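You operate a simulated robot arm through the tools that you are given. There is no shell and no other tool. Be economical: measure what you need, move in short steps, check, and stop when the job is done.

You are at the controls of a simulated two-armed robot. One attempt, no reset.

Task
Change the crushed core of the yellow stub roll for the new white core.
Fine: hold the roll while you draw the old core and while you push the new one; old core in the core bin.
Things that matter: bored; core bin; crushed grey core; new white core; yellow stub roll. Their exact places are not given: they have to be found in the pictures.

Only the result counts: the job must be done as asked and must still hold three seconds after the hand-in. Knocking over, shifting, dropping, spilling or breaking anything else fails it.

Robot
Two 7-joint arms with fingered hands on one trunk, on a base that drives. Base frame: it is fixed to the floor where the robot stands at the start and does not move with it; the origin is under the middle of the robot, x ahead of it, y to its left, z up. Units: mm, rad, N and s.
The left shoulder is at the start at [200, 135, 920], the right one opposite. Places, roughly: core bin [600, -400, 900]; yellow stub roll (8x8x11 cm) [500, -200, 900]. Payload 4 kg a hand.
The TCP of each hand is the grasp point between the finger pads, 25 mm short of the fingertips. In the tool frame z runs along the fingers and y along their closing line. The gripper opens to 88 mm. The gripper's body begins 29 mm behind the TCP. The gripper is a hand of 4 fingers: y runs from the thumb to the fingers, the wrist lies at [-13, -106, -174] in the tool frame, and closing takes about 1.5 s.
Orientation is that of the tool frame in the base frame, as a unit quaternion [x, y, z, w]. With the fingers straight down and the wrist toward the robot, the tool's x, y and z point along [0, 1, 0], [1, 0, 0] and [0, 0, -1] of the base frame.

Tools
- The arms move only by the tool move_arm. It takes "left_motion", "right_motion" or both (then of equal length, played together; a hand with none holds still); each is a list of rows, each a list of 7 numbers: the turn, a rotation vector about the tool's x, y, z in rad, then the shift along the tool's x, y, z in m, then the finger opening in m, from 0 to 0.088. In form: [[ax, ay, az, x, y, z, fingers], ...]. A call has 1 to 12 rows; each row is the pose to reach, as a shift and turn from the pose commanded when the call began, along the tool's axes at that moment. Each row takes 0.2 s and may step no farther than 50 mm and 0.15 rad from the row before; otherwise, or with a gripper value out of range, the whole call is refused. A pose out of reach is approached as far as the arm can. The call stops where the force on the tool passes 40 N (or 10 N more than at its start, if that is more) or the arm is blocked; 0.2 s more then pass. The fingers move at their own pace (about 153 mm/s each) and stop on an object; they squeeze with about 24 N. The grip force told is the motor's: it shows also when the fingers shut on nothing. Time passes only in rows, and 0.2 s behind the last, so rows that repeat a pose let the fingers close. The reply holds the time, the measured pose of the TCP, the force on the tool along the base axes, the opening and the grip force, in the units named above and with some noise, with the torque about the TCP (base axes, N m) and any sound that the robot's microphone picked up.
- Cameras (640 x 400 px; columns grow to the right, rows downward): "scene" is now at [130.9, -49.1, 1529.5]; the picture's right is [-0.56, -0.83, 0.00], its down [-0.53, 0.36, -0.77] and it looks along [0.63, -0.43, -0.64] (base axes); focal length 275 px, centre (320, 200). "left" rides on the left gripper at [-64, -83, -98] in its tool frame; the picture's right is [-0.62, -0.37, 0.69], its down [0.71, -0.63, 0.30] and it looks along [0.32, 0.68, 0.65] (tool axes); focal length 265 px, centre (320, 200). "right" rides on the right gripper at [64, -83, -98] in its tool frame; the picture's right is [-0.62, 0.37, -0.69], its down [-0.71, -0.63, 0.30] and it looks along [-0.32, 0.68, 0.65] (tool axes); focal length 265 px, centre (320, 200).
- camera(camera): a new picture of that camera. It takes no simulated time.
- raise_lower(by): slides the trunk up (or, below 0, down) by that many mm; the arms and the scene camera ride with it, the base frame stays. It gives what a move gives, with no picture.
- roll_base(legs): drives the robot by 1 to 6 legs, each [ahead, left, turn to the left] in mm, mm and rad, along the robot's own axes; the way and the turn of a leg run together, so that a leg with both is an arc; at most 1500 mm and 3.142 rad a leg. The arms and the cameras ride along, it lands a little off, and it stops where it bumps. It gives what a move gives.
- hand_shape(shape, hand): the hand has 4 fingers and takes this shape, open, in about a second: jaw (thumb against the fingers, like two jaws); tri (thumb and two fingers); tip (a fingertip pinch); poke (one finger out to press); point (the index stretched); flat (the hand flat); cup (the hand cupped); fist (a fist). The gripper value then closes the fingers along that shape, each until it touches; the sizes above hold for jaw. It gives what a move gives, with no picture.
- turn_head(pan, tilt): turns the head with the scene camera to pan (to the left, within 1.693 rad either way) and tilt (down, from -0.506 to 1.204), counted from straight ahead of the robot. It gives what a move gives.
- measure_at(camera, pixels): for up to 12 pixels [column, row] of the newest picture of that camera ("zoom" is the newest enlarged one), the place [x, y, z] in the base frame of the surface seen there, good to about 3 mm. It takes no simulated time.
- close_up(camera, box): a new picture of the part [left, top, right, bottom] of that camera's present view, enlarged. It takes no simulated time.
- close_job(): hands the job in; it is judged then, once.

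Keep the steps short. Do not move on a guess: measure, check each grasp and each placing, and mend mistakes. In all there are 80 turns and 70 pictures (those below and enlarged ones count). Leave the grippers open and the arms clear of the work at the hand-in unless told otherwise, and finish with a single line.

The tools are called after ">>>" by a JSON object that holds its "api" and its "payload". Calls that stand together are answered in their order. move_arm: Moves the arms, as the interface text tells. Its arguments: {"type":"object","properties":{"left_motion":{"type":"array"},"right_motion":{"type":"array"}},"required":[]} The other tools are called the same way: raise_lower (by) slides the trunk up or down; hand_shape (shape, hand) gives the hand a shape; roll_base (legs) drives the base; turn_head (pan, tilt) turns the head that bears the scene camera; camera (camera) takes a picture; measure_at (camera, pixels) gives the place of the surface under pixels of a picture; close_up (camera, box) takes an enlarged picture of a part of a camera's view; close_job () hands the job in.

At the start:

```text
time_s: 0.0
left_ee_pos: [605.6, -48.7, 1306.0]
left_orientation: [0.707, 0.707, 0.0, 0.0]
left_ft_force: [-0.2, -0.4, 0.0]
left_ft_torque: [0.0, 0.02, 0.01]
left_opening: 87.4
left_gripper_force: 0.2
left_shape: jaw
right_ee_pos: [424.3, -452.1, 1274.4]
right_orientation: [0.707, 0.707, 0.0, 0.0]
right_ft_force: [-0.6, -0.5, 0.3]
right_ft_torque: [-0.01, 0.02, 0.01]
right_opening: 87.4
right_gripper_force: 0.1
right_shape: jaw
trunk travel left (down, up): [-525.0, 245.0]
robot x, y, heading: [3.4, -1.0, -0.0]
head pan, tilt: [-0.6, 0.7]
```

scene: 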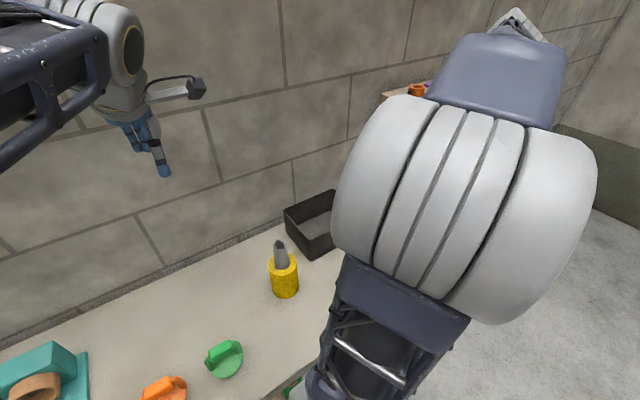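
right: 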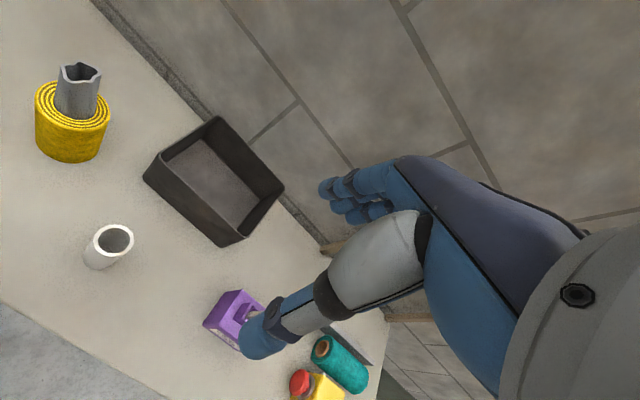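
left: 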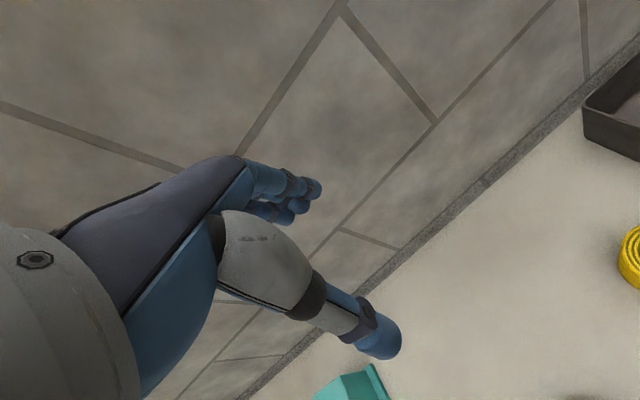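

In the right picture I see the yellow roll (72,120) with the crushed grey core sticking up (78,90), the dark bin (215,180) and the white core standing at (108,245). I measure these.

>>> {"api": "measure_at", "payload": {"camera": "right", "pixels": [[65, 72], [100, 72], [80, 78], [78, 108], [45, 108], [103, 118], [70, 150], [114, 228], [98, 236], [131, 240], [103, 262], [215, 190]]}}

>>> {"api": "measure_at", "payload": {"camera": "scene", "pixels": [[279, 242], [281, 262], [284, 290], [270, 272], [297, 268], [315, 220], [285, 210], [335, 192], [310, 258], [225, 360], [165, 390], [260, 330]]}}

>>> {"api": "close_up", "payload": {"camera": "right", "box": [0, 40, 300, 290]}}

```text
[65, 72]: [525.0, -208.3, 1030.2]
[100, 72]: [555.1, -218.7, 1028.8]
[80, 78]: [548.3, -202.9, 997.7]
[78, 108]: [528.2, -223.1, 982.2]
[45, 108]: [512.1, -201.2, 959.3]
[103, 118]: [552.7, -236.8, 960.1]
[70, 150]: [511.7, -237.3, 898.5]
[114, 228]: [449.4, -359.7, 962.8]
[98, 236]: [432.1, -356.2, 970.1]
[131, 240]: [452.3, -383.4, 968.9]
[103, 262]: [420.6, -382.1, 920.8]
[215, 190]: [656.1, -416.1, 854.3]
```

```text
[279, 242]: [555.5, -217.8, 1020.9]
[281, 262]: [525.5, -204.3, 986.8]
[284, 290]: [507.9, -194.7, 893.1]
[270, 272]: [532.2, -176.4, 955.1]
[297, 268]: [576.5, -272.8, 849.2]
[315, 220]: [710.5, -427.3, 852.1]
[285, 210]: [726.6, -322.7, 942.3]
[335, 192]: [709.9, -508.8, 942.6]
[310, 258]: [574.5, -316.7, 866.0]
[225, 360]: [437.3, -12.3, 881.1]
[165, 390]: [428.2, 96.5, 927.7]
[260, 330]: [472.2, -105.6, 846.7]
```

```text
1.60 times, centred on (150, 165) of right
```

zoom: 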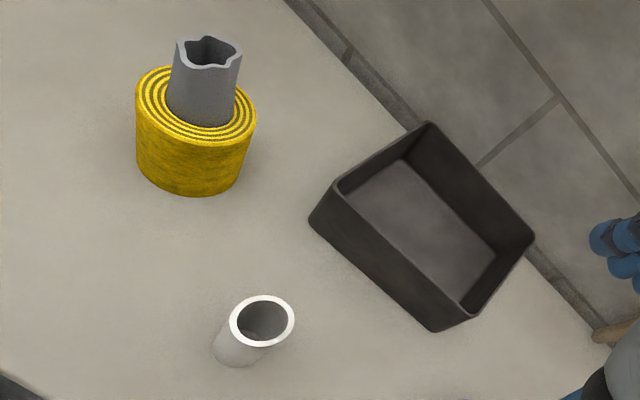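

The roll's axis is near (542,-212), with its top at z 960 and the core top at 1030. The white core is near (441,-371), top 970, and the bin is centred near (650,-415). The roll is too near the robot for comfortable reach, so I back up about 180 mm and then look.

>>> {"api": "roll_base", "payload": {"legs": [[-180, 0, 0]]}}

>>> {"api": "turn_head", "payload": {"pan": -0.3, "tilt": 0.75}}

>>> {"api": "camera", "payload": {"camera": "scene"}}

>>> {"api": "camera", "payload": {"camera": "right"}}

```text
time_s: 1.5
left_ee_pos: [423.3, -50.6, 1305.1]
left_orientation: [0.708, 0.706, 0.0, 0.0]
left_ft_force: [0.7, 0.0, -0.6]
left_ft_torque: [0.0, -0.03, 0.0]
left_opening: 87.6
left_gripper_force: 0.1
left_shape: jaw
right_ee_pos: [242.1, -452.5, 1274.8]
right_orientation: [0.708, 0.706, 0.0, 0.001]
right_ft_force: [-0.7, 0.5, 0.4]
right_ft_torque: [0.0, 0.02, 0.0]
right_opening: 88.0
right_gripper_force: 0.0
right_shape: jaw
trunk travel left (down, up): [-525.0, 245.0]
robot x, y, heading: [-178.5, 1.6, -0.002]
head pan, tilt: [-0.6, 0.7]
```

```text
time_s: 2.3
left_ee_pos: [423.2, -49.6, 1307.6]
left_orientation: [0.708, 0.706, -0.001, 0.001]
left_ft_force: [0.0, 0.0, 0.1]
left_ft_torque: [-0.01, 0.02, 0.0]
left_opening: 87.8
left_gripper_force: 0.0
left_shape: jaw
right_ee_pos: [240.4, -453.2, 1273.8]
right_orientation: [0.708, 0.707, 0.0, 0.0]
right_ft_force: [-0.2, -0.4, -0.1]
right_ft_torque: [0.02, 0.01, -0.03]
right_opening: 87.7
right_gripper_force: 0.1
right_shape: jaw
trunk travel left (down, up): [-525.0, 245.0]
robot x, y, heading: [-177.7, 2.7, -0.005]
head pan, tilt: [-0.3, 0.75]
```

```text
65 pictures are left
```

scene: 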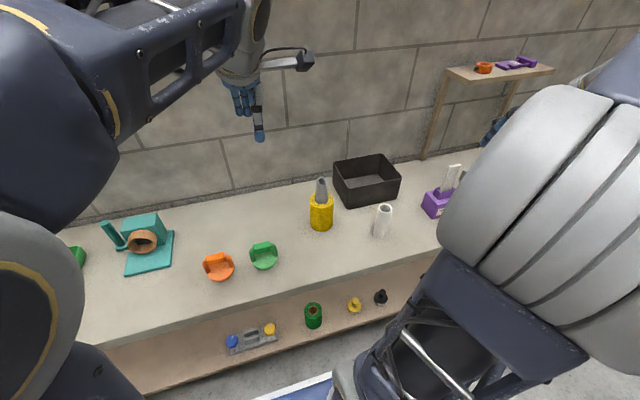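

```text
64 pictures are left
```

right: 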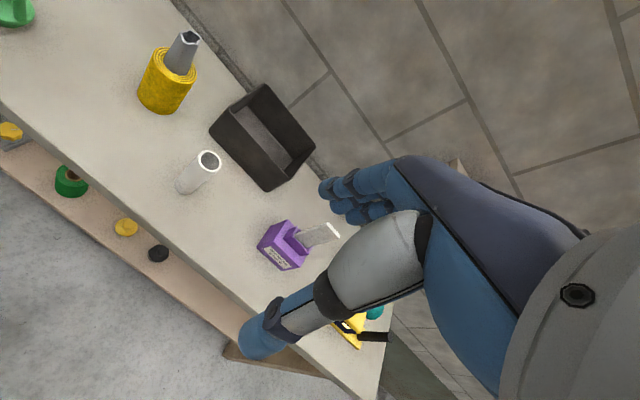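

Now the objects stand clear in the scene: roll (321,212), core (321,190), white core (382,220), bin (366,180). I zoom in for exact measures.

>>> {"api": "close_up", "payload": {"camera": "scene", "box": [280, 140, 440, 240]}}

```text
4.00 times, centred on (360, 190) of scene
```

zoom: 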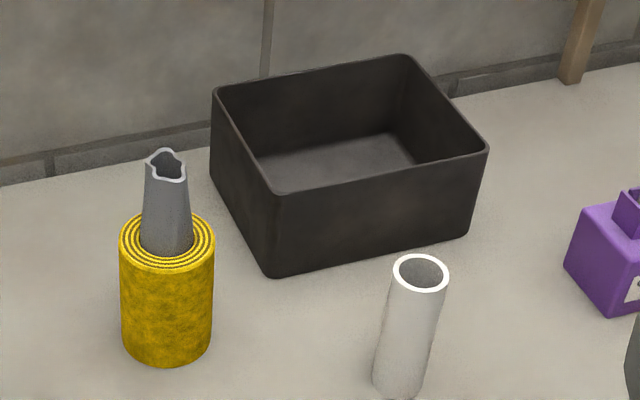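

>>> {"api": "measure_at", "payload": {"camera": "zoom", "pixels": [[166, 310], [124, 300], [208, 300], [136, 232], [166, 266], [166, 250], [166, 190], [147, 160], [184, 176], [165, 150], [191, 250], [144, 245]]}}

>>> {"api": "measure_at", "payload": {"camera": "zoom", "pixels": [[420, 258], [397, 268], [446, 268], [421, 289], [421, 272], [410, 340], [396, 392], [282, 193], [486, 152], [215, 90], [405, 58], [350, 165]]}}

```text
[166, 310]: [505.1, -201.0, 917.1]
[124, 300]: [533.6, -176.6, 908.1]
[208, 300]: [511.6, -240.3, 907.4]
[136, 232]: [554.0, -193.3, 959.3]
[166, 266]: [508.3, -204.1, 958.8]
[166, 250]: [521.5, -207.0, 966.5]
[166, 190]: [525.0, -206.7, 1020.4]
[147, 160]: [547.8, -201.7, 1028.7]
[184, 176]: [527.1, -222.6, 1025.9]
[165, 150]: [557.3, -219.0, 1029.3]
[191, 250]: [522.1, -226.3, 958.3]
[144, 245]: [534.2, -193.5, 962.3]
```

```text
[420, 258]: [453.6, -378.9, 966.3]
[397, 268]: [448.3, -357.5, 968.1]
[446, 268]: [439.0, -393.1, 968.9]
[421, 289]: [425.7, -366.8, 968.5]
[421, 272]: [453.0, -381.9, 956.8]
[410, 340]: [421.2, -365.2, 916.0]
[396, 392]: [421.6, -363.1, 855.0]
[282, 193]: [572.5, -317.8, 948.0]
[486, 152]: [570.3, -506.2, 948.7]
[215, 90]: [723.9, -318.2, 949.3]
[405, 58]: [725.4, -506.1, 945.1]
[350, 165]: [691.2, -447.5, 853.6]
```

Everything is measured: roll axis (543,-212), white core (440,-374) with top at 969, bin x 572–725, y -318 to -506, rim 948. I raise the trunk 100 mm so the left forearm stays above the knobs on the table.

>>> {"api": "raise_lower", "payload": {"by": 100}}

```text
time_s: 3.6
left_ee_pos: [423.6, -50.4, 1407.5]
left_orientation: [0.708, 0.707, 0.0, 0.001]
left_ft_force: [0.0, -0.4, -0.5]
left_ft_torque: [0.01, 0.02, -0.02]
left_opening: 87.7
left_gripper_force: 0.1
left_shape: jaw
right_ee_pos: [241.2, -452.7, 1373.0]
right_orientation: [0.707, 0.707, 0.0, 0.0]
right_ft_force: [-0.1, -0.5, 0.7]
right_ft_torque: [0.01, 0.02, 0.01]
right_opening: 87.6
right_gripper_force: 0.1
right_shape: jaw
trunk travel left (down, up): [-625.0, 145.0]
robot x, y, heading: [-180.1, 4.3, -0.003]
head pan, tilt: [-0.3, 0.75]
```

The left hand now turns 60° about its y axis (fingers toward -y and down) while it comes to about (543,-60,1150), high above the table.

>>> {"api": "move_arm", "payload": {"left_motion": [[0, -0.131, 0, -0.001, 0.015, 0.032, 0.088], [0, -0.262, 0, -0.002, 0.03, 0.064, 0.088], [0, -0.393, 0, -0.004, 0.045, 0.096, 0.088], [0, -0.524, 0, -0.005, 0.06, 0.128, 0.088], [0, -0.654, 0, -0.006, 0.075, 0.16, 0.088], [0, -0.785, 0, -0.008, 0.09, 0.192, 0.088], [0, -0.916, 0, -0.009, 0.105, 0.224, 0.088], [0, -1.047, 0, -0.01, 0.12, 0.257, 0.088], [0, -1.047, 0, -0.01, 0.12, 0.257, 0.088]]}}

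>>> {"api": "camera", "payload": {"camera": "scene"}}

```text
time_s: 5.6
left_ee_pos: [546.8, -61.4, 1149.4]
left_orientation: [0.613, 0.612, -0.353, 0.354]
left_ft_force: [-0.7, -0.4, 0.0]
left_ft_torque: [0.0, -0.02, 0.02]
left_opening: 87.7
left_gripper_force: 0.0
left_shape: jaw
right_ee_pos: [241.2, -452.9, 1373.8]
right_orientation: [0.708, 0.706, 0.0, 0.0]
right_ft_force: [0.5, 0.3, -0.8]
right_ft_torque: [-0.02, 0.03, -0.01]
right_opening: 87.8
right_gripper_force: 0.1
right_shape: jaw
trunk travel left (down, up): [-625.0, 145.0]
robot x, y, heading: [-185.2, -3.0, -0.002]
head pan, tilt: [-0.3, 0.75]
```

```text
62 pictures are left
```

scene: 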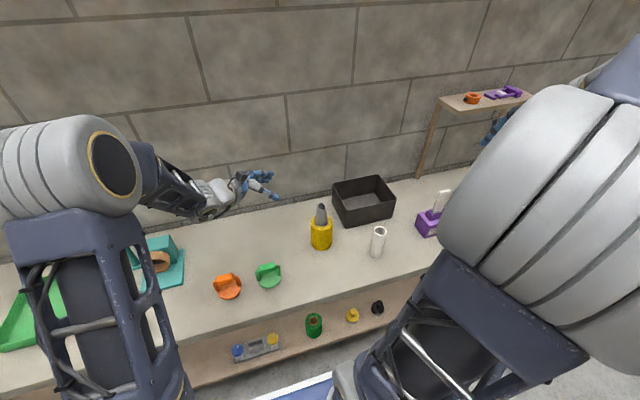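

The pose was reached. The forearm passes over the teal object at (155,262), so I measure its top, the knobs and the forearm before lowering.

>>> {"api": "measure_at", "payload": {"camera": "scene", "pixels": [[158, 243], [165, 238], [178, 270], [228, 282], [267, 268], [170, 195], [185, 215], [205, 213], [135, 252], [245, 180], [275, 198], [110, 155]]}}

```text
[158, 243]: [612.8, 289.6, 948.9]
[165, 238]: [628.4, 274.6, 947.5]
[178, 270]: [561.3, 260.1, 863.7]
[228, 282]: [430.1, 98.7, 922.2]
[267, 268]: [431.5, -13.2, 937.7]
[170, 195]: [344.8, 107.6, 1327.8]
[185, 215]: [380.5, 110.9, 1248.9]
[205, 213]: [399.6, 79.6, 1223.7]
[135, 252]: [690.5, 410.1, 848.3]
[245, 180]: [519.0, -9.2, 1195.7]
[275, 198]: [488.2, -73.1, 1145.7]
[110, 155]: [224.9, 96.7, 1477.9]
```

The green knob's top is at 938 and would sit right under the wrist if I came from the left. I will come from the front-left instead (yaw about 65°, pitch about 12°), which keeps the wrist clear of it. First the pitch changes to 12° with a shift, still high.

>>> {"api": "move_arm", "payload": {"left_motion": [[0, -0.08, 0, -0.01, -0.025, 0.017, 0.088], [0, -0.16, 0, -0.02, -0.05, 0.034, 0.088], [0, -0.24, 0, -0.03, -0.075, 0.052, 0.088], [0, -0.314, 0, -0.04, -0.1, 0.069, 0.088], [0, -0.314, 0, -0.04, -0.1, 0.069, 0.088]]}}

>>> {"api": "move_arm", "payload": {"left_motion": [[-0.139, 0, -0.0295, 0.01, 0, 0.0056, 0.088], [-0.277, 0, -0.059, 0.02, 0, 0.011, 0.088], [-0.416, 0, -0.0885, 0.03, 0, 0.017, 0.088], [-0.555, 0, -0.118, 0.04, 0, 0.0225, 0.088], [-0.693, 0, -0.1475, 0.05, 0, 0.028, 0.088], [-0.832, 0, -0.177, 0.06, 0, 0.034, 0.088], [-0.97, 0, -0.2065, 0.07, 0, 0.039, 0.088], [-1.109, 0, -0.236, 0.081, 0.001, 0.045, 0.088], [-1.109, 0, -0.236, 0.081, 0.001, 0.045, 0.088]]}}

>>> {"api": "camera", "payload": {"camera": "scene"}}

```text
time_s: 6.8
left_ee_pos: [444.8, -141.5, 1148.7]
left_orientation: [0.55, 0.549, -0.445, 0.445]
left_ft_force: [-0.5, 0.2, 0.6]
left_ft_torque: [-0.01, -0.01, -0.01]
left_opening: 87.7
left_gripper_force: 0.0
left_shape: jaw
right_ee_pos: [242.3, -451.9, 1374.1]
right_orientation: [0.708, 0.706, 0.0, 0.0]
right_ft_force: [-0.2, -0.6, -0.4]
right_ft_torque: [-0.01, -0.03, -0.01]
right_opening: 87.7
right_gripper_force: 0.0
right_shape: jaw
trunk travel left (down, up): [-625.0, 145.0]
robot x, y, heading: [-179.6, -0.9, 0.002]
head pan, tilt: [-0.3, 0.75]
```

```text
time_s: 8.8
left_ee_pos: [424.0, -170.8, 1069.1]
left_orientation: [0.525, 0.578, -0.401, 0.479]
left_ft_force: [0.4, 0.2, 0.2]
left_ft_torque: [0.02, 0.0, -0.01]
left_opening: 87.9
left_gripper_force: 0.1
left_shape: jaw
left hand out of reach, approached as far as the arm can: row 2, 3, 4, 5, 6, 7, 8, 9
right_ee_pos: [242.1, -453.4, 1374.9]
right_orientation: [0.708, 0.707, 0.0, 0.0]
right_ft_force: [-1.1, -0.6, -0.5]
right_ft_torque: [0.0, 0.03, 0.02]
right_opening: 87.6
right_gripper_force: 0.0
right_shape: jaw
trunk travel left (down, up): [-625.0, 145.0]
robot x, y, heading: [-177.2, 0.1, -0.004]
head pan, tilt: [-0.3, 0.75]
```

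```text
61 pictures are left
```

scene: 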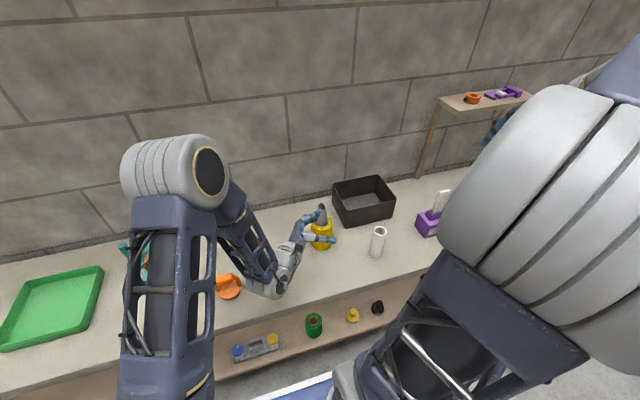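

The 65° yaw is outside the arm's range; it stopped at about 8°. So I will turn the whole robot about 30° to the right instead, standing farther left. Then the reachable hand pose approaches the roll from the far left, with the wrist behind the green knob. First I lift the left hand 120 mm.

>>> {"api": "move_arm", "payload": {"left_motion": [[0, 0, 0, -0.039, 0.002, -0.009, 0.088], [0, 0, 0, -0.078, 0.003, -0.017, 0.088], [0, 0, 0, -0.117, 0.005, -0.026, 0.088], [0, 0, 0, -0.117, 0.005, -0.026, 0.088]]}}

>>> {"api": "roll_base", "payload": {"legs": [[0, 321, 0], [188, 0, 0], [0, 0, -0.524]]}}

>>> {"api": "turn_head", "payload": {"pan": -0.25, "tilt": 0.75}}

>>> {"api": "camera", "payload": {"camera": "scene"}}

```text
time_s: 9.8
left_ee_pos: [423.0, -169.5, 1188.3]
left_orientation: [0.525, 0.577, -0.401, 0.48]
left_ft_force: [0.5, 0.9, -0.5]
left_ft_torque: [0.0, 0.0, 0.0]
left_opening: 87.9
left_gripper_force: 0.1
left_shape: jaw
right_ee_pos: [242.4, -451.8, 1375.1]
right_orientation: [0.708, 0.707, 0.0, 0.0]
right_ft_force: [-0.5, 0.1, 0.3]
right_ft_torque: [0.03, 0.01, -0.01]
right_opening: 87.8
right_gripper_force: 0.0
right_shape: jaw
trunk travel left (down, up): [-625.0, 145.0]
robot x, y, heading: [-180.0, 2.7, 0.001]
head pan, tilt: [-0.3, 0.75]
```

```text
time_s: 14.6
left_ee_pos: [450.0, -131.8, 1188.2]
left_orientation: [0.656, 0.423, -0.511, 0.36]
left_ft_force: [0.5, 0.6, 0.4]
left_ft_torque: [-0.01, -0.02, 0.02]
left_opening: 87.7
left_gripper_force: 0.1
left_shape: jaw
right_ee_pos: [150.3, -287.9, 1374.7]
right_orientation: [0.866, 0.501, 0.001, -0.001]
right_ft_force: [-0.4, -0.3, -0.3]
right_ft_torque: [0.01, -0.03, -0.01]
right_opening: 87.9
right_gripper_force: 0.0
right_shape: jaw
trunk travel left (down, up): [-625.0, 145.0]
robot x, y, heading: [12.6, 316.9, -0.521]
head pan, tilt: [-0.3, 0.75]
```

```text
time_s: 15.2
left_ee_pos: [450.4, -131.1, 1188.9]
left_orientation: [0.656, 0.424, -0.511, 0.36]
left_ft_force: [-0.2, 0.8, -1.0]
left_ft_torque: [0.0, 0.0, 0.0]
left_opening: 87.9
left_gripper_force: 0.1
left_shape: jaw
right_ee_pos: [151.2, -287.1, 1374.0]
right_orientation: [0.866, 0.5, 0.0, 0.0]
right_ft_force: [-0.1, -0.3, 0.0]
right_ft_torque: [0.0, -0.01, 0.01]
right_opening: 87.7
right_gripper_force: 0.1
right_shape: jaw
trunk travel left (down, up): [-625.0, 145.0]
robot x, y, heading: [8.6, 315.6, -0.524]
head pan, tilt: [-0.25, 0.75]
```

```text
60 pictures are left
```

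scene: 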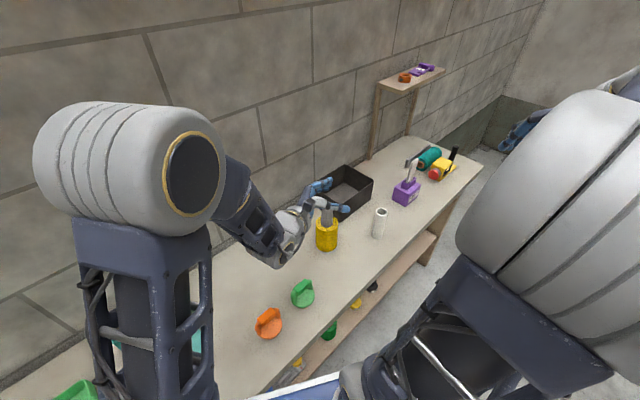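

The robot now stands at heading -0.52 and the hand points (-.37,-.91,-.22). I add 8° more yaw and go to (595,-121,1100), behind-left of the roll, still high.

>>> {"api": "move_arm", "payload": {"left_motion": [[0.034, -0.001, 0.008, 0.026, 0.032, -0.0107, 0.088], [0.068, -0.003, 0.016, 0.0525, 0.063, -0.0213, 0.088], [0.103, -0.004, 0.023, 0.0787, 0.095, -0.032, 0.088], [0.137, -0.005, 0.031, 0.105, 0.1267, -0.0426, 0.088], [0.137, -0.005, 0.031, 0.105, 0.1267, -0.0426, 0.088]]}}

>>> {"api": "camera", "payload": {"camera": "scene"}}

```text
time_s: 16.4
left_ee_pos: [595.5, -122.0, 1098.3]
left_orientation: [0.683, 0.376, -0.536, 0.323]
left_ft_force: [0.3, 0.4, -0.3]
left_ft_torque: [-0.03, 0.01, -0.02]
left_opening: 87.8
left_gripper_force: 0.0
left_shape: jaw
right_ee_pos: [150.8, -287.3, 1374.7]
right_orientation: [0.866, 0.5, 0.0, 0.0]
right_ft_force: [-0.4, 0.7, -1.1]
right_ft_torque: [0.03, -0.01, -0.01]
right_opening: 87.6
right_gripper_force: 0.0
right_shape: jaw
trunk travel left (down, up): [-625.0, 145.0]
robot x, y, heading: [7.0, 316.3, -0.521]
head pan, tilt: [-0.25, 0.75]
```

```text
59 pictures are left
```

scene: 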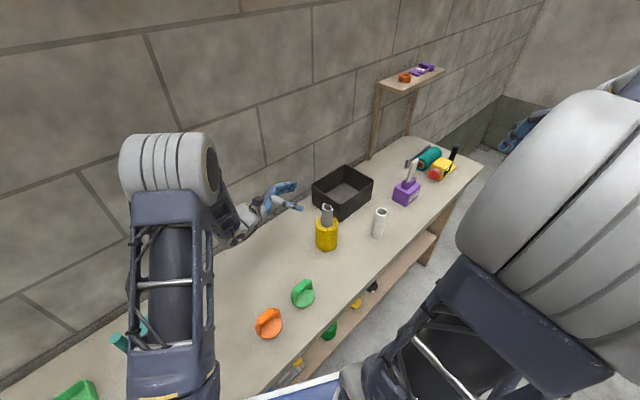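

Clear. Now straight down 178 mm to z≈920, still about 90 mm short of the roll.

>>> {"api": "move_arm", "payload": {"left_motion": [[0, 0, 0, 0.0434, -0.0017, 0.0096, 0.088], [0, 0, 0, 0.0868, -0.0034, 0.0192, 0.088], [0, 0, 0, 0.1302, -0.0051, 0.0288, 0.088], [0, 0, 0, 0.1736, -0.0068, 0.0384, 0.088], [0, 0, 0, 0.1736, -0.0068, 0.0384, 0.088]]}}

>>> {"api": "close_up", "payload": {"camera": "scene", "box": [200, 160, 400, 285]}}

>>> {"api": "camera", "payload": {"camera": "left"}}

```text
time_s: 17.6
left_ee_pos: [593.6, -120.6, 920.3]
left_orientation: [0.684, 0.376, -0.535, 0.324]
left_ft_force: [0.3, 0.6, 0.3]
left_ft_torque: [-0.02, 0.02, 0.02]
left_opening: 87.5
left_gripper_force: 0.0
left_shape: jaw
right_ee_pos: [151.2, -287.6, 1375.2]
right_orientation: [0.866, 0.5, 0.0, 0.0]
right_ft_force: [-0.2, 0.5, 0.3]
right_ft_torque: [0.01, 0.0, -0.02]
right_opening: 87.8
right_gripper_force: 0.1
right_shape: jaw
trunk travel left (down, up): [-625.0, 145.0]
robot x, y, heading: [11.9, 314.4, -0.523]
head pan, tilt: [-0.25, 0.75]
```

```text
3.20 times, centred on (300, 222) of scene
```

zoom: 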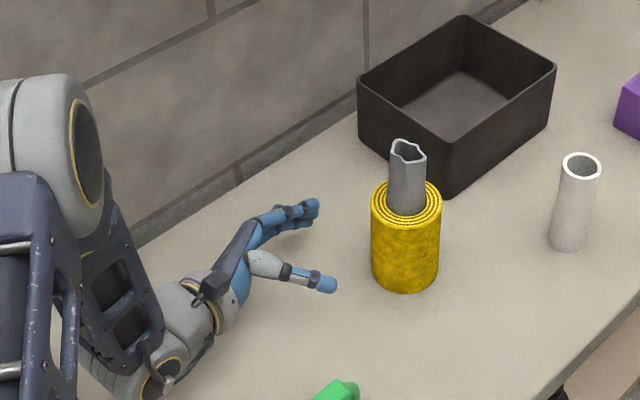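

```text
57 pictures are left
```

left: 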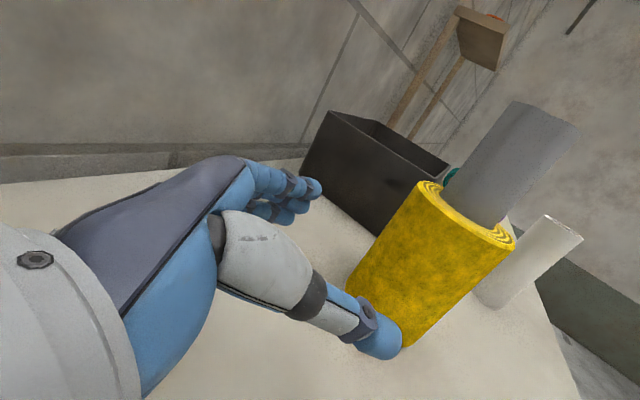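

The hand is level with the roll's middle and lined up within ~3 mm by calculation. I check the finger and thumb tips and the roll by measuring.

>>> {"api": "measure_at", "payload": {"camera": "zoom", "pixels": [[328, 284], [314, 204], [314, 220], [300, 278], [404, 250], [375, 245], [436, 245], [405, 218], [376, 195], [437, 195], [406, 185], [345, 390]]}}

>>> {"api": "measure_at", "payload": {"camera": "left", "pixels": [[390, 340], [370, 320], [313, 188], [300, 205], [440, 260], [380, 250], [450, 300]]}}

```text
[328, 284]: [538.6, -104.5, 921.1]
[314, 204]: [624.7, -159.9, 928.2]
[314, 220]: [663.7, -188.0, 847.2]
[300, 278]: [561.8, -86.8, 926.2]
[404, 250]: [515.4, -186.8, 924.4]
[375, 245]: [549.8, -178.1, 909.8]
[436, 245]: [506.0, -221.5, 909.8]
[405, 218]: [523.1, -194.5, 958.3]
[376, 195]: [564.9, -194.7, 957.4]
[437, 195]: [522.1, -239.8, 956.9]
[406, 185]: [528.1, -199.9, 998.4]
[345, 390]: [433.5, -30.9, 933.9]
```

```text
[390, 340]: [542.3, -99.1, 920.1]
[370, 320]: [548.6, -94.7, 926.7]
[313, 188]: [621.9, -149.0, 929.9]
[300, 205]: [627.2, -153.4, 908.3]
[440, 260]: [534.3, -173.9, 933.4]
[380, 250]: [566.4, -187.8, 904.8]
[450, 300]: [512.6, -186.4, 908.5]
```

The thumb's inner face is about 44 mm to one side and the fingers 42 mm to the other, and the roll centre is +2 mm lateral. I advance 60 mm along the fingers, correcting by 2 mm, then check.

>>> {"api": "move_arm", "payload": {"left_motion": [[0, 0, 0, 0, 0.002, 0.02, 0.088], [0, 0, 0, 0, 0.002, 0.04, 0.088], [0, 0, 0, 0, 0.002, 0.06, 0.088], [0, 0, 0, 0, 0.002, 0.06, 0.088]]}}

>>> {"api": "close_up", "payload": {"camera": "scene", "box": [240, 180, 400, 280]}}

>>> {"api": "camera", "payload": {"camera": "left"}}

```text
time_s: 18.6
left_ee_pos: [568.0, -173.3, 907.5]
left_orientation: [0.684, 0.376, -0.535, 0.323]
left_ft_force: [0.4, 0.2, 0.6]
left_ft_torque: [0.01, 0.02, -0.03]
left_opening: 87.7
left_gripper_force: 0.1
left_shape: jaw
right_ee_pos: [150.2, -286.9, 1375.3]
right_orientation: [0.866, 0.5, 0.0, -0.001]
right_ft_force: [-1.0, -0.3, 0.0]
right_ft_torque: [0.05, 0.01, 0.01]
right_opening: 87.8
right_gripper_force: 0.1
right_shape: jaw
trunk travel left (down, up): [-625.0, 145.0]
robot x, y, heading: [10.6, 313.8, -0.521]
head pan, tilt: [-0.25, 0.75]
```

```text
4.00 times, centred on (320, 230) of scene
```

zoom: 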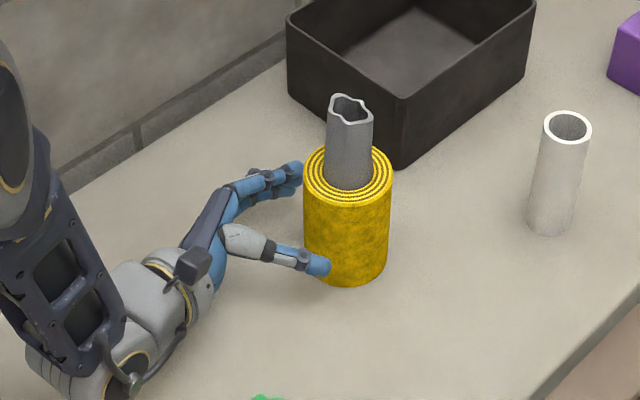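

```text
55 pictures are left
```

left: 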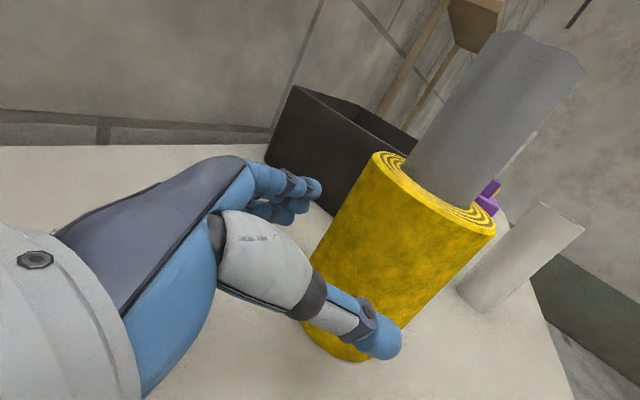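

The fingers straddle the roll without contact. I advance 28 mm more and keep the hand open.

>>> {"api": "move_arm", "payload": {"left_motion": [[0, 0, 0, 0, 0, 0.01, 0.088], [0, 0, 0, 0, 0, 0.02, 0.088], [0, 0, 0, 0, 0, 0.028, 0.088], [0, 0, 0, 0, 0, 0.028, 0.088]]}}

>>> {"api": "close_up", "payload": {"camera": "scene", "box": [240, 180, 400, 280]}}

```text
time_s: 19.6
left_ee_pos: [554.9, -196.3, 903.6]
left_orientation: [0.684, 0.376, -0.535, 0.323]
left_ft_force: [0.7, 0.4, 0.6]
left_ft_torque: [-0.02, -0.04, 0.04]
left_opening: 88.0
left_gripper_force: 0.1
left_shape: jaw
right_ee_pos: [150.4, -287.2, 1374.5]
right_orientation: [0.866, 0.5, 0.0, 0.0]
right_ft_force: [1.0, -0.3, 0.0]
right_ft_torque: [0.02, 0.01, -0.01]
right_opening: 87.7
right_gripper_force: 0.1
right_shape: jaw
trunk travel left (down, up): [-625.0, 145.0]
robot x, y, heading: [7.3, 318.5, -0.521]
head pan, tilt: [-0.25, 0.75]
```

```text
4.00 times, centred on (320, 230) of scene
```

zoom: 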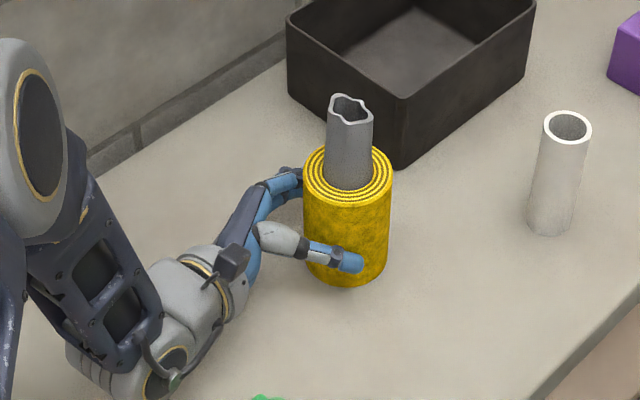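

No contact force, and the roll is between thumb and fingers. Now I close the left hand on it.

>>> {"api": "move_arm", "payload": {"left_motion": [[0, 0, 0, 0, 0, 0, 0.07], [0, 0, 0, 0, 0, 0, 0.06], [0, 0, 0, 0, 0, 0, 0.06], [0, 0, 0, 0, 0, 0, 0.06], [0, 0, 0, 0, 0, 0, 0.06], [0, 0, 0, 0, 0, 0, 0.06], [0, 0, 0, 0, 0, 0, 0.06]]}}

>>> {"api": "close_up", "payload": {"camera": "scene", "box": [240, 180, 400, 280]}}

```text
time_s: 21.2
left_ee_pos: [555.0, -196.7, 902.2]
left_orientation: [0.684, 0.376, -0.535, 0.324]
left_ft_force: [0.3, -0.9, 0.9]
left_ft_torque: [0.05, -0.04, -0.03]
left_opening: 64.1
left_gripper_force: 23.4
left_shape: jaw
right_ee_pos: [150.5, -287.0, 1375.4]
right_orientation: [0.866, 0.5, 0.0, 0.001]
right_ft_force: [-1.1, 0.3, 0.5]
right_ft_torque: [0.0, -0.02, 0.0]
right_opening: 87.5
right_gripper_force: 0.0
right_shape: jaw
trunk travel left (down, up): [-625.0, 145.0]
robot x, y, heading: [9.1, 317.3, -0.521]
head pan, tilt: [-0.25, 0.75]
```

```text
4.00 times, centred on (320, 230) of scene
```

zoom: 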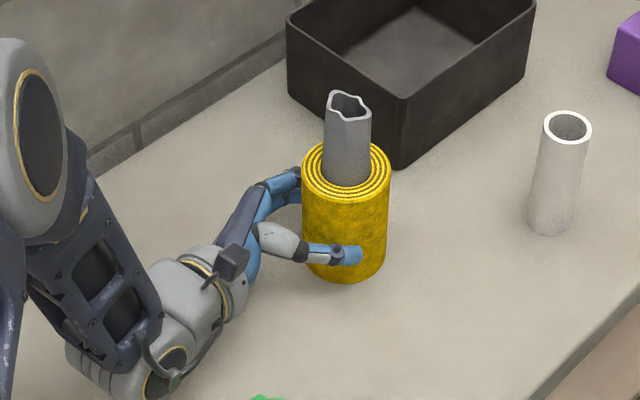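

The left hand holds the roll at 23 N grip. I re-measure the core and roll rim after the small shift.

>>> {"api": "measure_at", "payload": {"camera": "zoom", "pixels": [[346, 160], [326, 140], [369, 140], [347, 182], [330, 98], [366, 112], [346, 95], [347, 207], [303, 165], [389, 170], [348, 148], [567, 112]]}}

>>> {"api": "close_up", "payload": {"camera": "scene", "box": [300, 190, 364, 230]}}

```text
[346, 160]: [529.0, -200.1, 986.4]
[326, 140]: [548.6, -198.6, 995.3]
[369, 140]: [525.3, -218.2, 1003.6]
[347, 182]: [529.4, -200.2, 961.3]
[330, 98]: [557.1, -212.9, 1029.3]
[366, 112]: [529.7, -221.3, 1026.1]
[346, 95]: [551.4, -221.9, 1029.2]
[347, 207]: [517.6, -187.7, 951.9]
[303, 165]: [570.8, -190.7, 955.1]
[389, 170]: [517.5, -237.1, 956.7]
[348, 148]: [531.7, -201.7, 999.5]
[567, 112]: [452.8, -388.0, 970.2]
```

```text
10.00 times, centred on (332, 210) of scene
```

zoom: 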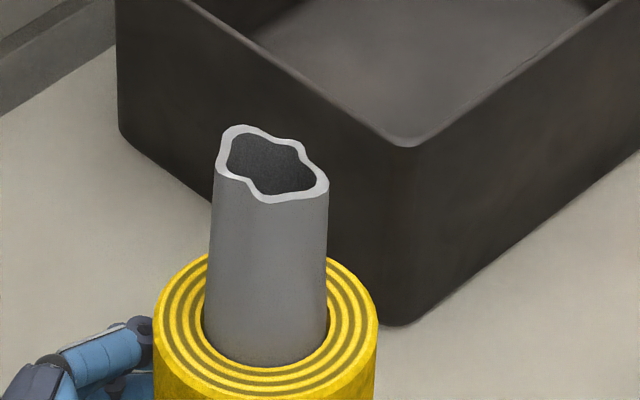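

Core centre ≈ (543.5,-214.5), about 38 mm wide, top 1029. The right hand moves over it, still high (z≈1285).

>>> {"api": "move_arm", "payload": {"right_motion": [[0, 0, 0, 0.0288, 0.0338, 0.01, 0.088], [0, 0, 0, 0.0576, 0.0676, 0.02, 0.088], [0, 0, 0, 0.0864, 0.1013, 0.03, 0.088], [0, 0, 0, 0.1152, 0.1351, 0.04, 0.088], [0, 0, 0, 0.1441, 0.1689, 0.05, 0.088], [0, 0, 0, 0.1729, 0.2027, 0.06, 0.088], [0, 0, 0, 0.2017, 0.2364, 0.07, 0.088], [0, 0, 0, 0.2305, 0.2702, 0.08, 0.088], [0, 0, 0, 0.2593, 0.304, 0.09, 0.088], [0, 0, 0, 0.2593, 0.304, 0.09, 0.088]]}}

>>> {"api": "camera", "payload": {"camera": "scene"}}

>>> {"api": "camera", "payload": {"camera": "right"}}

```text
time_s: 23.4
left_ee_pos: [555.1, -196.7, 902.3]
left_orientation: [0.685, 0.375, -0.535, 0.323]
left_ft_force: [-1.2, -1.4, -0.5]
left_ft_torque: [0.04, -0.06, 0.01]
left_opening: 63.8
left_gripper_force: 23.9
left_shape: jaw
right_ee_pos: [545.0, -211.8, 1285.1]
right_orientation: [0.866, 0.5, -0.001, 0.0]
right_ft_force: [0.7, -0.5, 0.9]
right_ft_torque: [0.0, 0.01, 0.01]
right_opening: 87.8
right_gripper_force: 0.1
right_shape: jaw
trunk travel left (down, up): [-625.0, 145.0]
robot x, y, heading: [10.2, 310.7, -0.529]
head pan, tilt: [-0.25, 0.75]
```

```text
51 pictures are left
```

scene: 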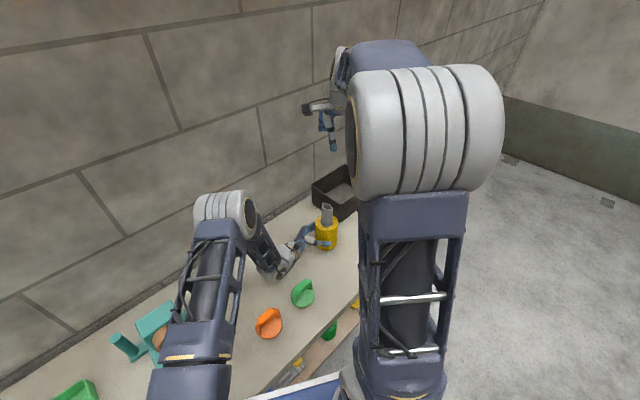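

```text
50 pictures are left
```

right: 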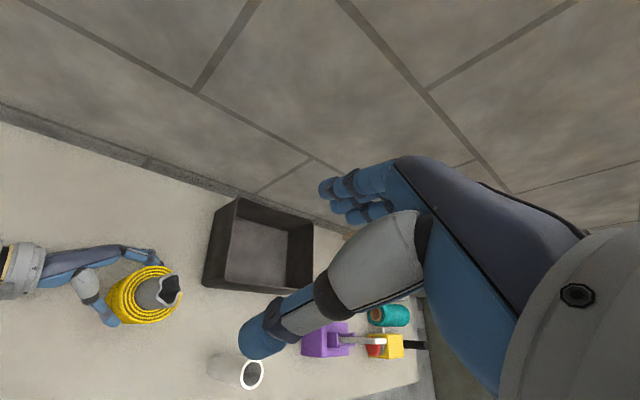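

Right hand is over the core. I lower 205 mm to fingertips about 25 mm above the core top.

>>> {"api": "move_arm", "payload": {"right_motion": [[0, 0, 0, -0.001, 0, 0.041, 0.088], [0, 0, 0, -0.002, 0, 0.082, 0.088], [0, 0, 0, -0.003, 0, 0.123, 0.088], [0, 0, 0, -0.003, 0, 0.164, 0.088], [0, 0, 0, -0.003, 0, 0.205, 0.088], [0, 0, 0, -0.003, 0, 0.205, 0.088]]}}

>>> {"api": "close_up", "payload": {"camera": "scene", "box": [240, 160, 400, 260]}}

>>> {"api": "camera", "payload": {"camera": "right"}}

```text
time_s: 24.8
left_ee_pos: [554.0, -197.7, 902.5]
left_orientation: [0.684, 0.377, -0.534, 0.324]
left_ft_force: [-0.3, -0.7, 0.7]
left_ft_torque: [0.06, -0.05, 0.0]
left_opening: 63.8
left_gripper_force: 24.1
left_shape: jaw
right_ee_pos: [543.2, -217.2, 1078.3]
right_orientation: [0.866, 0.5, 0.0, -0.001]
right_ft_force: [-0.6, -0.1, 0.2]
right_ft_torque: [0.02, -0.01, -0.04]
right_opening: 87.6
right_gripper_force: 0.1
right_shape: jaw
trunk travel left (down, up): [-625.0, 145.0]
robot x, y, heading: [9.9, 316.8, -0.526]
head pan, tilt: [-0.25, 0.75]
```

```text
4.00 times, centred on (320, 210) of scene
```

zoom: 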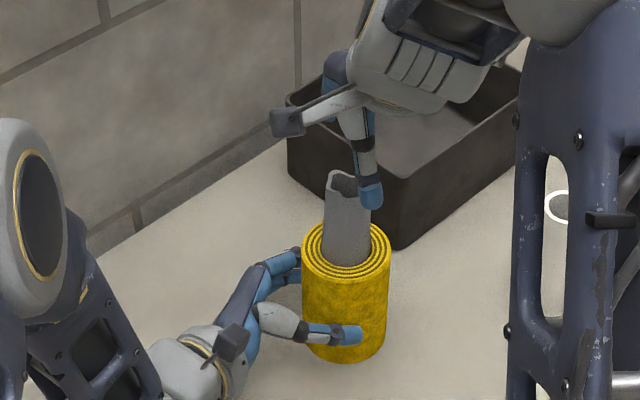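

```text
48 pictures are left
```

right: 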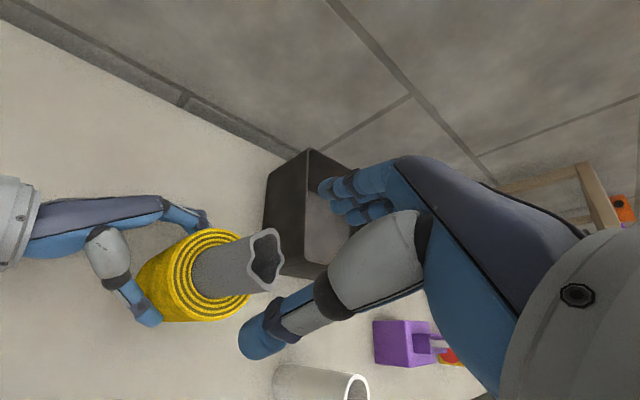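

Core is centred between thumb and fingers to within ~3 mm. I lower 73 mm to TCP z≈1005 with a 2.5 mm correction.

>>> {"api": "move_arm", "payload": {"right_motion": [[0, 0, 0, 0.0025, -0.001, 0.02, 0.088], [0, 0, 0, 0.0025, -0.001, 0.04, 0.088], [0, 0, 0, 0.0025, -0.001, 0.06, 0.088], [0, 0, 0, 0.0025, -0.001, 0.073, 0.088], [0, 0, 0, 0.0025, -0.001, 0.073, 0.088]]}}

>>> {"api": "close_up", "payload": {"camera": "scene", "box": [240, 160, 400, 260]}}

>>> {"api": "camera", "payload": {"camera": "right"}}

```text
time_s: 26.0
left_ee_pos: [553.6, -196.4, 902.9]
left_orientation: [0.683, 0.376, -0.535, 0.324]
left_ft_force: [0.4, 1.2, -0.1]
left_ft_torque: [0.03, -0.07, -0.05]
left_opening: 64.1
left_gripper_force: 24.0
left_shape: jaw
right_ee_pos: [542.7, -214.3, 1006.3]
right_orientation: [0.866, 0.501, 0.001, 0.0]
right_ft_force: [0.8, 0.4, 0.3]
right_ft_torque: [0.03, 0.0, 0.01]
right_opening: 87.6
right_gripper_force: 0.2
right_shape: jaw
trunk travel left (down, up): [-625.0, 145.0]
robot x, y, heading: [12.4, 316.6, -0.528]
head pan, tilt: [-0.25, 0.75]
```

```text
4.00 times, centred on (320, 210) of scene
```

zoom: 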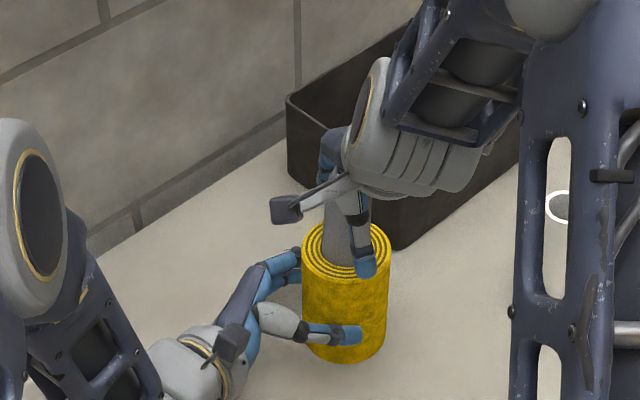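

```text
46 pictures are left
```

right: 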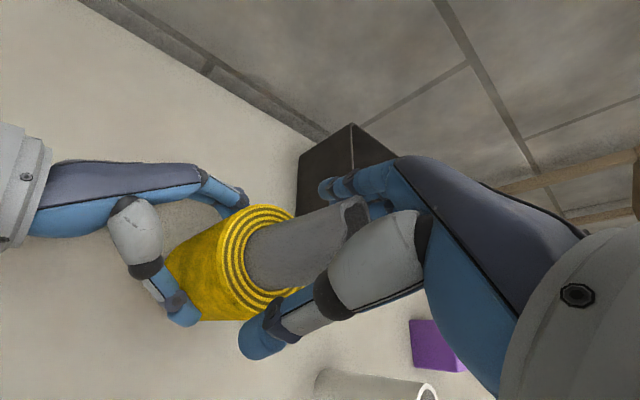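

The core is inside the right hand. I close the fingers on it.

>>> {"api": "move_arm", "payload": {"right_motion": [[0, 0, 0, 0, 0, 0, 0.06], [0, 0, 0, 0, 0, 0, 0.03], [0, 0, 0, 0, 0, 0, 0.015], [0, 0, 0, 0, 0, 0, 0.015], [0, 0, 0, 0, 0, 0, 0.015], [0, 0, 0, 0, 0, 0, 0.015], [0, 0, 0, 0, 0, 0, 0.015], [0, 0, 0, 0, 0, 0, 0.015]]}}

>>> {"api": "close_up", "payload": {"camera": "scene", "box": [240, 160, 400, 260]}}

```text
time_s: 27.8
left_ee_pos: [553.5, -197.2, 901.9]
left_orientation: [0.683, 0.376, -0.535, 0.324]
left_ft_force: [2.8, -1.4, 0.1]
left_ft_torque: [0.06, 0.01, 0.0]
left_opening: 64.1
left_gripper_force: 23.8
left_shape: jaw
right_ee_pos: [543.0, -215.3, 1006.8]
right_orientation: [0.866, 0.499, 0.0, 0.0]
right_ft_force: [-0.9, 1.1, -0.5]
right_ft_torque: [0.05, 0.06, 0.04]
right_opening: 32.4
right_gripper_force: 24.1
right_shape: jaw
trunk travel left (down, up): [-625.0, 145.0]
robot x, y, heading: [7.7, 316.8, -0.519]
head pan, tilt: [-0.25, 0.75]
```

```text
4.00 times, centred on (320, 210) of scene
```

zoom: 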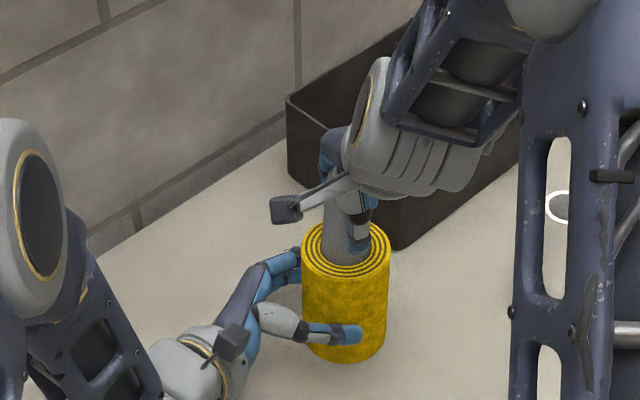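

Core gripped at 24 N (opening 32 mm). I draw it straight up slowly by 40 mm while the left hand holds, watching the forces.

>>> {"api": "move_arm", "payload": {"right_motion": [[0, 0, 0, 0, 0, -0.008, 0.015], [0, 0, 0, 0, 0, -0.016, 0.015], [0, 0, 0, 0, 0, -0.024, 0.015], [0, 0, 0, 0, 0, -0.032, 0.015], [0, 0, 0, 0, 0, -0.04, 0.015], [0, 0, 0, 0, 0, -0.04, 0.015]]}}

>>> {"api": "close_up", "payload": {"camera": "scene", "box": [240, 160, 400, 260]}}

```text
time_s: 29.2
left_ee_pos: [554.3, -196.8, 902.0]
left_orientation: [0.684, 0.376, -0.536, 0.322]
left_ft_force: [-1.5, 0.2, -0.2]
left_ft_torque: [-0.02, -0.04, -0.04]
left_opening: 63.6
left_gripper_force: 23.9
left_shape: jaw
right_ee_pos: [543.1, -216.3, 1045.8]
right_orientation: [0.866, 0.5, 0.001, 0.0]
right_ft_force: [0.5, 0.4, -0.7]
right_ft_torque: [-0.01, 0.0, 0.02]
right_opening: 32.3
right_gripper_force: 24.1
right_shape: jaw
trunk travel left (down, up): [-625.0, 145.0]
robot x, y, heading: [11.6, 314.8, -0.523]
head pan, tilt: [-0.25, 0.75]
```

```text
4.00 times, centred on (320, 210) of scene
```

zoom: 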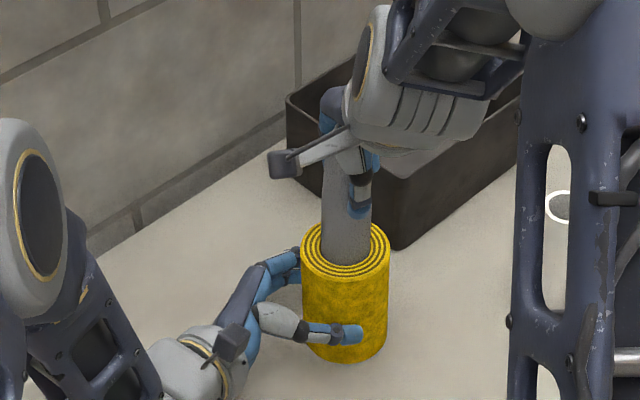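

The core slides up freely while the roll stays put. I draw on 80 mm more and look.

>>> {"api": "move_arm", "payload": {"right_motion": [[0, 0, 0, 0, 0, -0.016, 0.015], [0, 0, 0, 0, 0, -0.032, 0.015], [0, 0, 0, 0, 0, -0.048, 0.015], [0, 0, 0, 0, 0, -0.064, 0.015], [0, 0, 0, 0, 0, -0.08, 0.015], [0, 0, 0, 0, 0, -0.08, 0.015]]}}

>>> {"api": "close_up", "payload": {"camera": "scene", "box": [240, 140, 400, 240]}}

```text
time_s: 30.6
left_ee_pos: [553.8, -196.9, 902.8]
left_orientation: [0.685, 0.375, -0.535, 0.323]
left_ft_force: [-0.9, 0.1, 0.3]
left_ft_torque: [0.0, -0.05, -0.02]
left_opening: 63.8
left_gripper_force: 24.7
left_shape: jaw
right_ee_pos: [542.8, -213.7, 1128.2]
right_orientation: [0.866, 0.5, 0.0, 0.0]
right_ft_force: [0.4, -0.5, -1.1]
right_ft_torque: [-0.03, 0.0, -0.03]
right_opening: 32.2
right_gripper_force: 24.5
right_shape: jaw
trunk travel left (down, up): [-625.0, 145.0]
robot x, y, heading: [8.6, 316.8, -0.52]
head pan, tilt: [-0.25, 0.75]
```

```text
4.00 times, centred on (320, 190) of scene
```

zoom: 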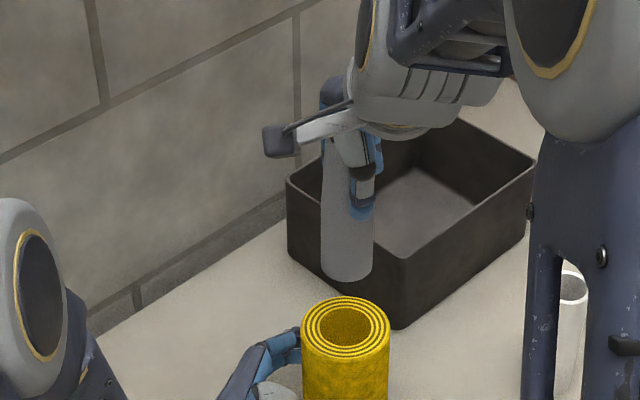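

The old core is fully out; its bottom is at (346,276) in the zoom. I measure the bottom and the empty bore.

>>> {"api": "measure_at", "payload": {"camera": "zoom", "pixels": [[346, 278], [346, 240], [346, 298], [346, 380], [303, 325], [388, 325], [345, 345], [345, 325], [321, 322], [370, 322], [345, 310]]}}

```text
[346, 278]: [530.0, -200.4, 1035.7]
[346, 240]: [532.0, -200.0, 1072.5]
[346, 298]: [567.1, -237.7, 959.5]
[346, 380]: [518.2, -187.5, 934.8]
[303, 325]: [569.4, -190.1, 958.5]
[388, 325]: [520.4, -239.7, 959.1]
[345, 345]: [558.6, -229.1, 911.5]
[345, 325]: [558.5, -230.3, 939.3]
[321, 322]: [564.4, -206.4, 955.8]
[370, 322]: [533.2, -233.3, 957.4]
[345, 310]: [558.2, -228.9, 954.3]
```

Core bottom is at 1035, 93 mm below the TCP, already above the bin rim (948). I carry it to over the bin near (640,-405) at this height while the left hand keeps holding.

>>> {"api": "move_arm", "payload": {"right_motion": [[0, 0, 0, -0.0232, 0.0358, 0, 0.015], [0, 0, 0, -0.0464, 0.0716, 0, 0.015], [0, 0, 0, -0.0696, 0.1074, 0, 0.015], [0, 0, 0, -0.0928, 0.1432, 0, 0.015], [0, 0, 0, -0.116, 0.179, 0, 0.015], [0, 0, 0, -0.116, 0.179, 0, 0.015]]}}

>>> {"api": "close_up", "payload": {"camera": "scene", "box": [240, 120, 432, 240]}}

```text
time_s: 32.0
left_ee_pos: [555.4, -197.2, 903.4]
left_orientation: [0.684, 0.376, -0.535, 0.323]
left_ft_force: [0.7, -0.6, -0.2]
left_ft_torque: [0.01, -0.04, -0.03]
left_opening: 63.6
left_gripper_force: 24.2
left_shape: jaw
right_ee_pos: [640.0, -404.2, 1124.6]
right_orientation: [0.866, 0.5, 0.0, -0.001]
right_ft_force: [0.0, -0.8, -0.2]
right_ft_torque: [0.01, -0.04, 0.01]
right_opening: 32.2
right_gripper_force: 23.8
right_shape: jaw
trunk travel left (down, up): [-625.0, 145.0]
robot x, y, heading: [8.5, 314.0, -0.528]
head pan, tilt: [-0.25, 0.75]
```

```text
3.33 times, centred on (336, 180) of scene
```

zoom: 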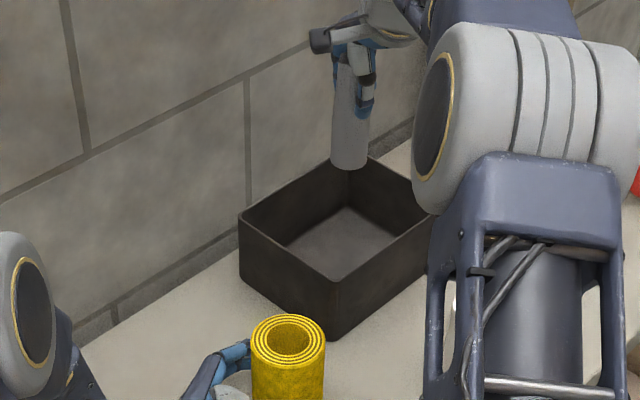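

The core is above the bin. I lower 162 mm so its foot is about 15 mm above the bin floor.

>>> {"api": "move_arm", "payload": {"right_motion": [[0, 0, 0, 0, 0, 0.033, 0.015], [0, 0, 0, 0, 0, 0.066, 0.015], [0, 0, 0, 0, 0, 0.099, 0.015], [0, 0, 0, 0, 0, 0.132, 0.015], [0, 0, 0, 0, 0, 0.152, 0.015], [0, 0, 0, 0, 0, 0.162, 0.015], [0, 0, 0, 0, 0, 0.162, 0.015]]}}

>>> {"api": "close_up", "payload": {"camera": "scene", "box": [240, 120, 432, 240]}}

>>> {"api": "camera", "payload": {"camera": "right"}}

```text
time_s: 33.6
left_ee_pos: [554.3, -196.8, 903.6]
left_orientation: [0.684, 0.376, -0.535, 0.324]
left_ft_force: [0.0, -0.3, -1.0]
left_ft_torque: [0.01, -0.07, -0.02]
left_opening: 63.7
left_gripper_force: 23.8
left_shape: jaw
right_ee_pos: [640.8, -403.6, 963.9]
right_orientation: [0.866, 0.5, 0.0, 0.0]
right_ft_force: [0.2, 0.5, -0.7]
right_ft_torque: [0.01, 0.0, -0.01]
right_opening: 32.1
right_gripper_force: 24.3
right_shape: jaw
trunk travel left (down, up): [-625.0, 145.0]
robot x, y, heading: [9.7, 314.4, -0.525]
head pan, tilt: [-0.25, 0.75]
```

```text
3.33 times, centred on (336, 180) of scene
```

zoom: 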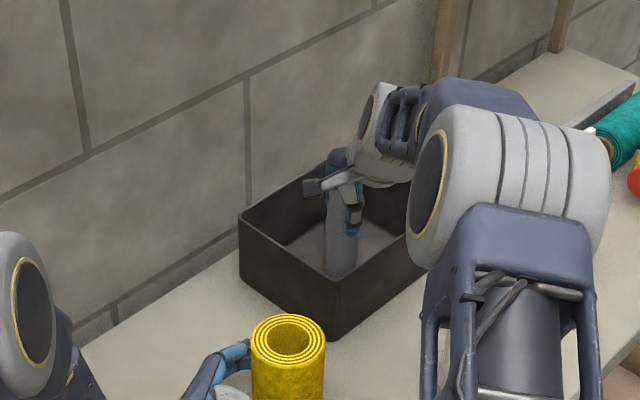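

```text
40 pictures are left
```

right: 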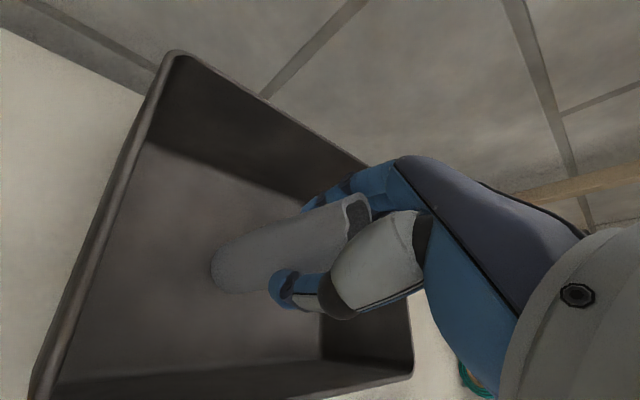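

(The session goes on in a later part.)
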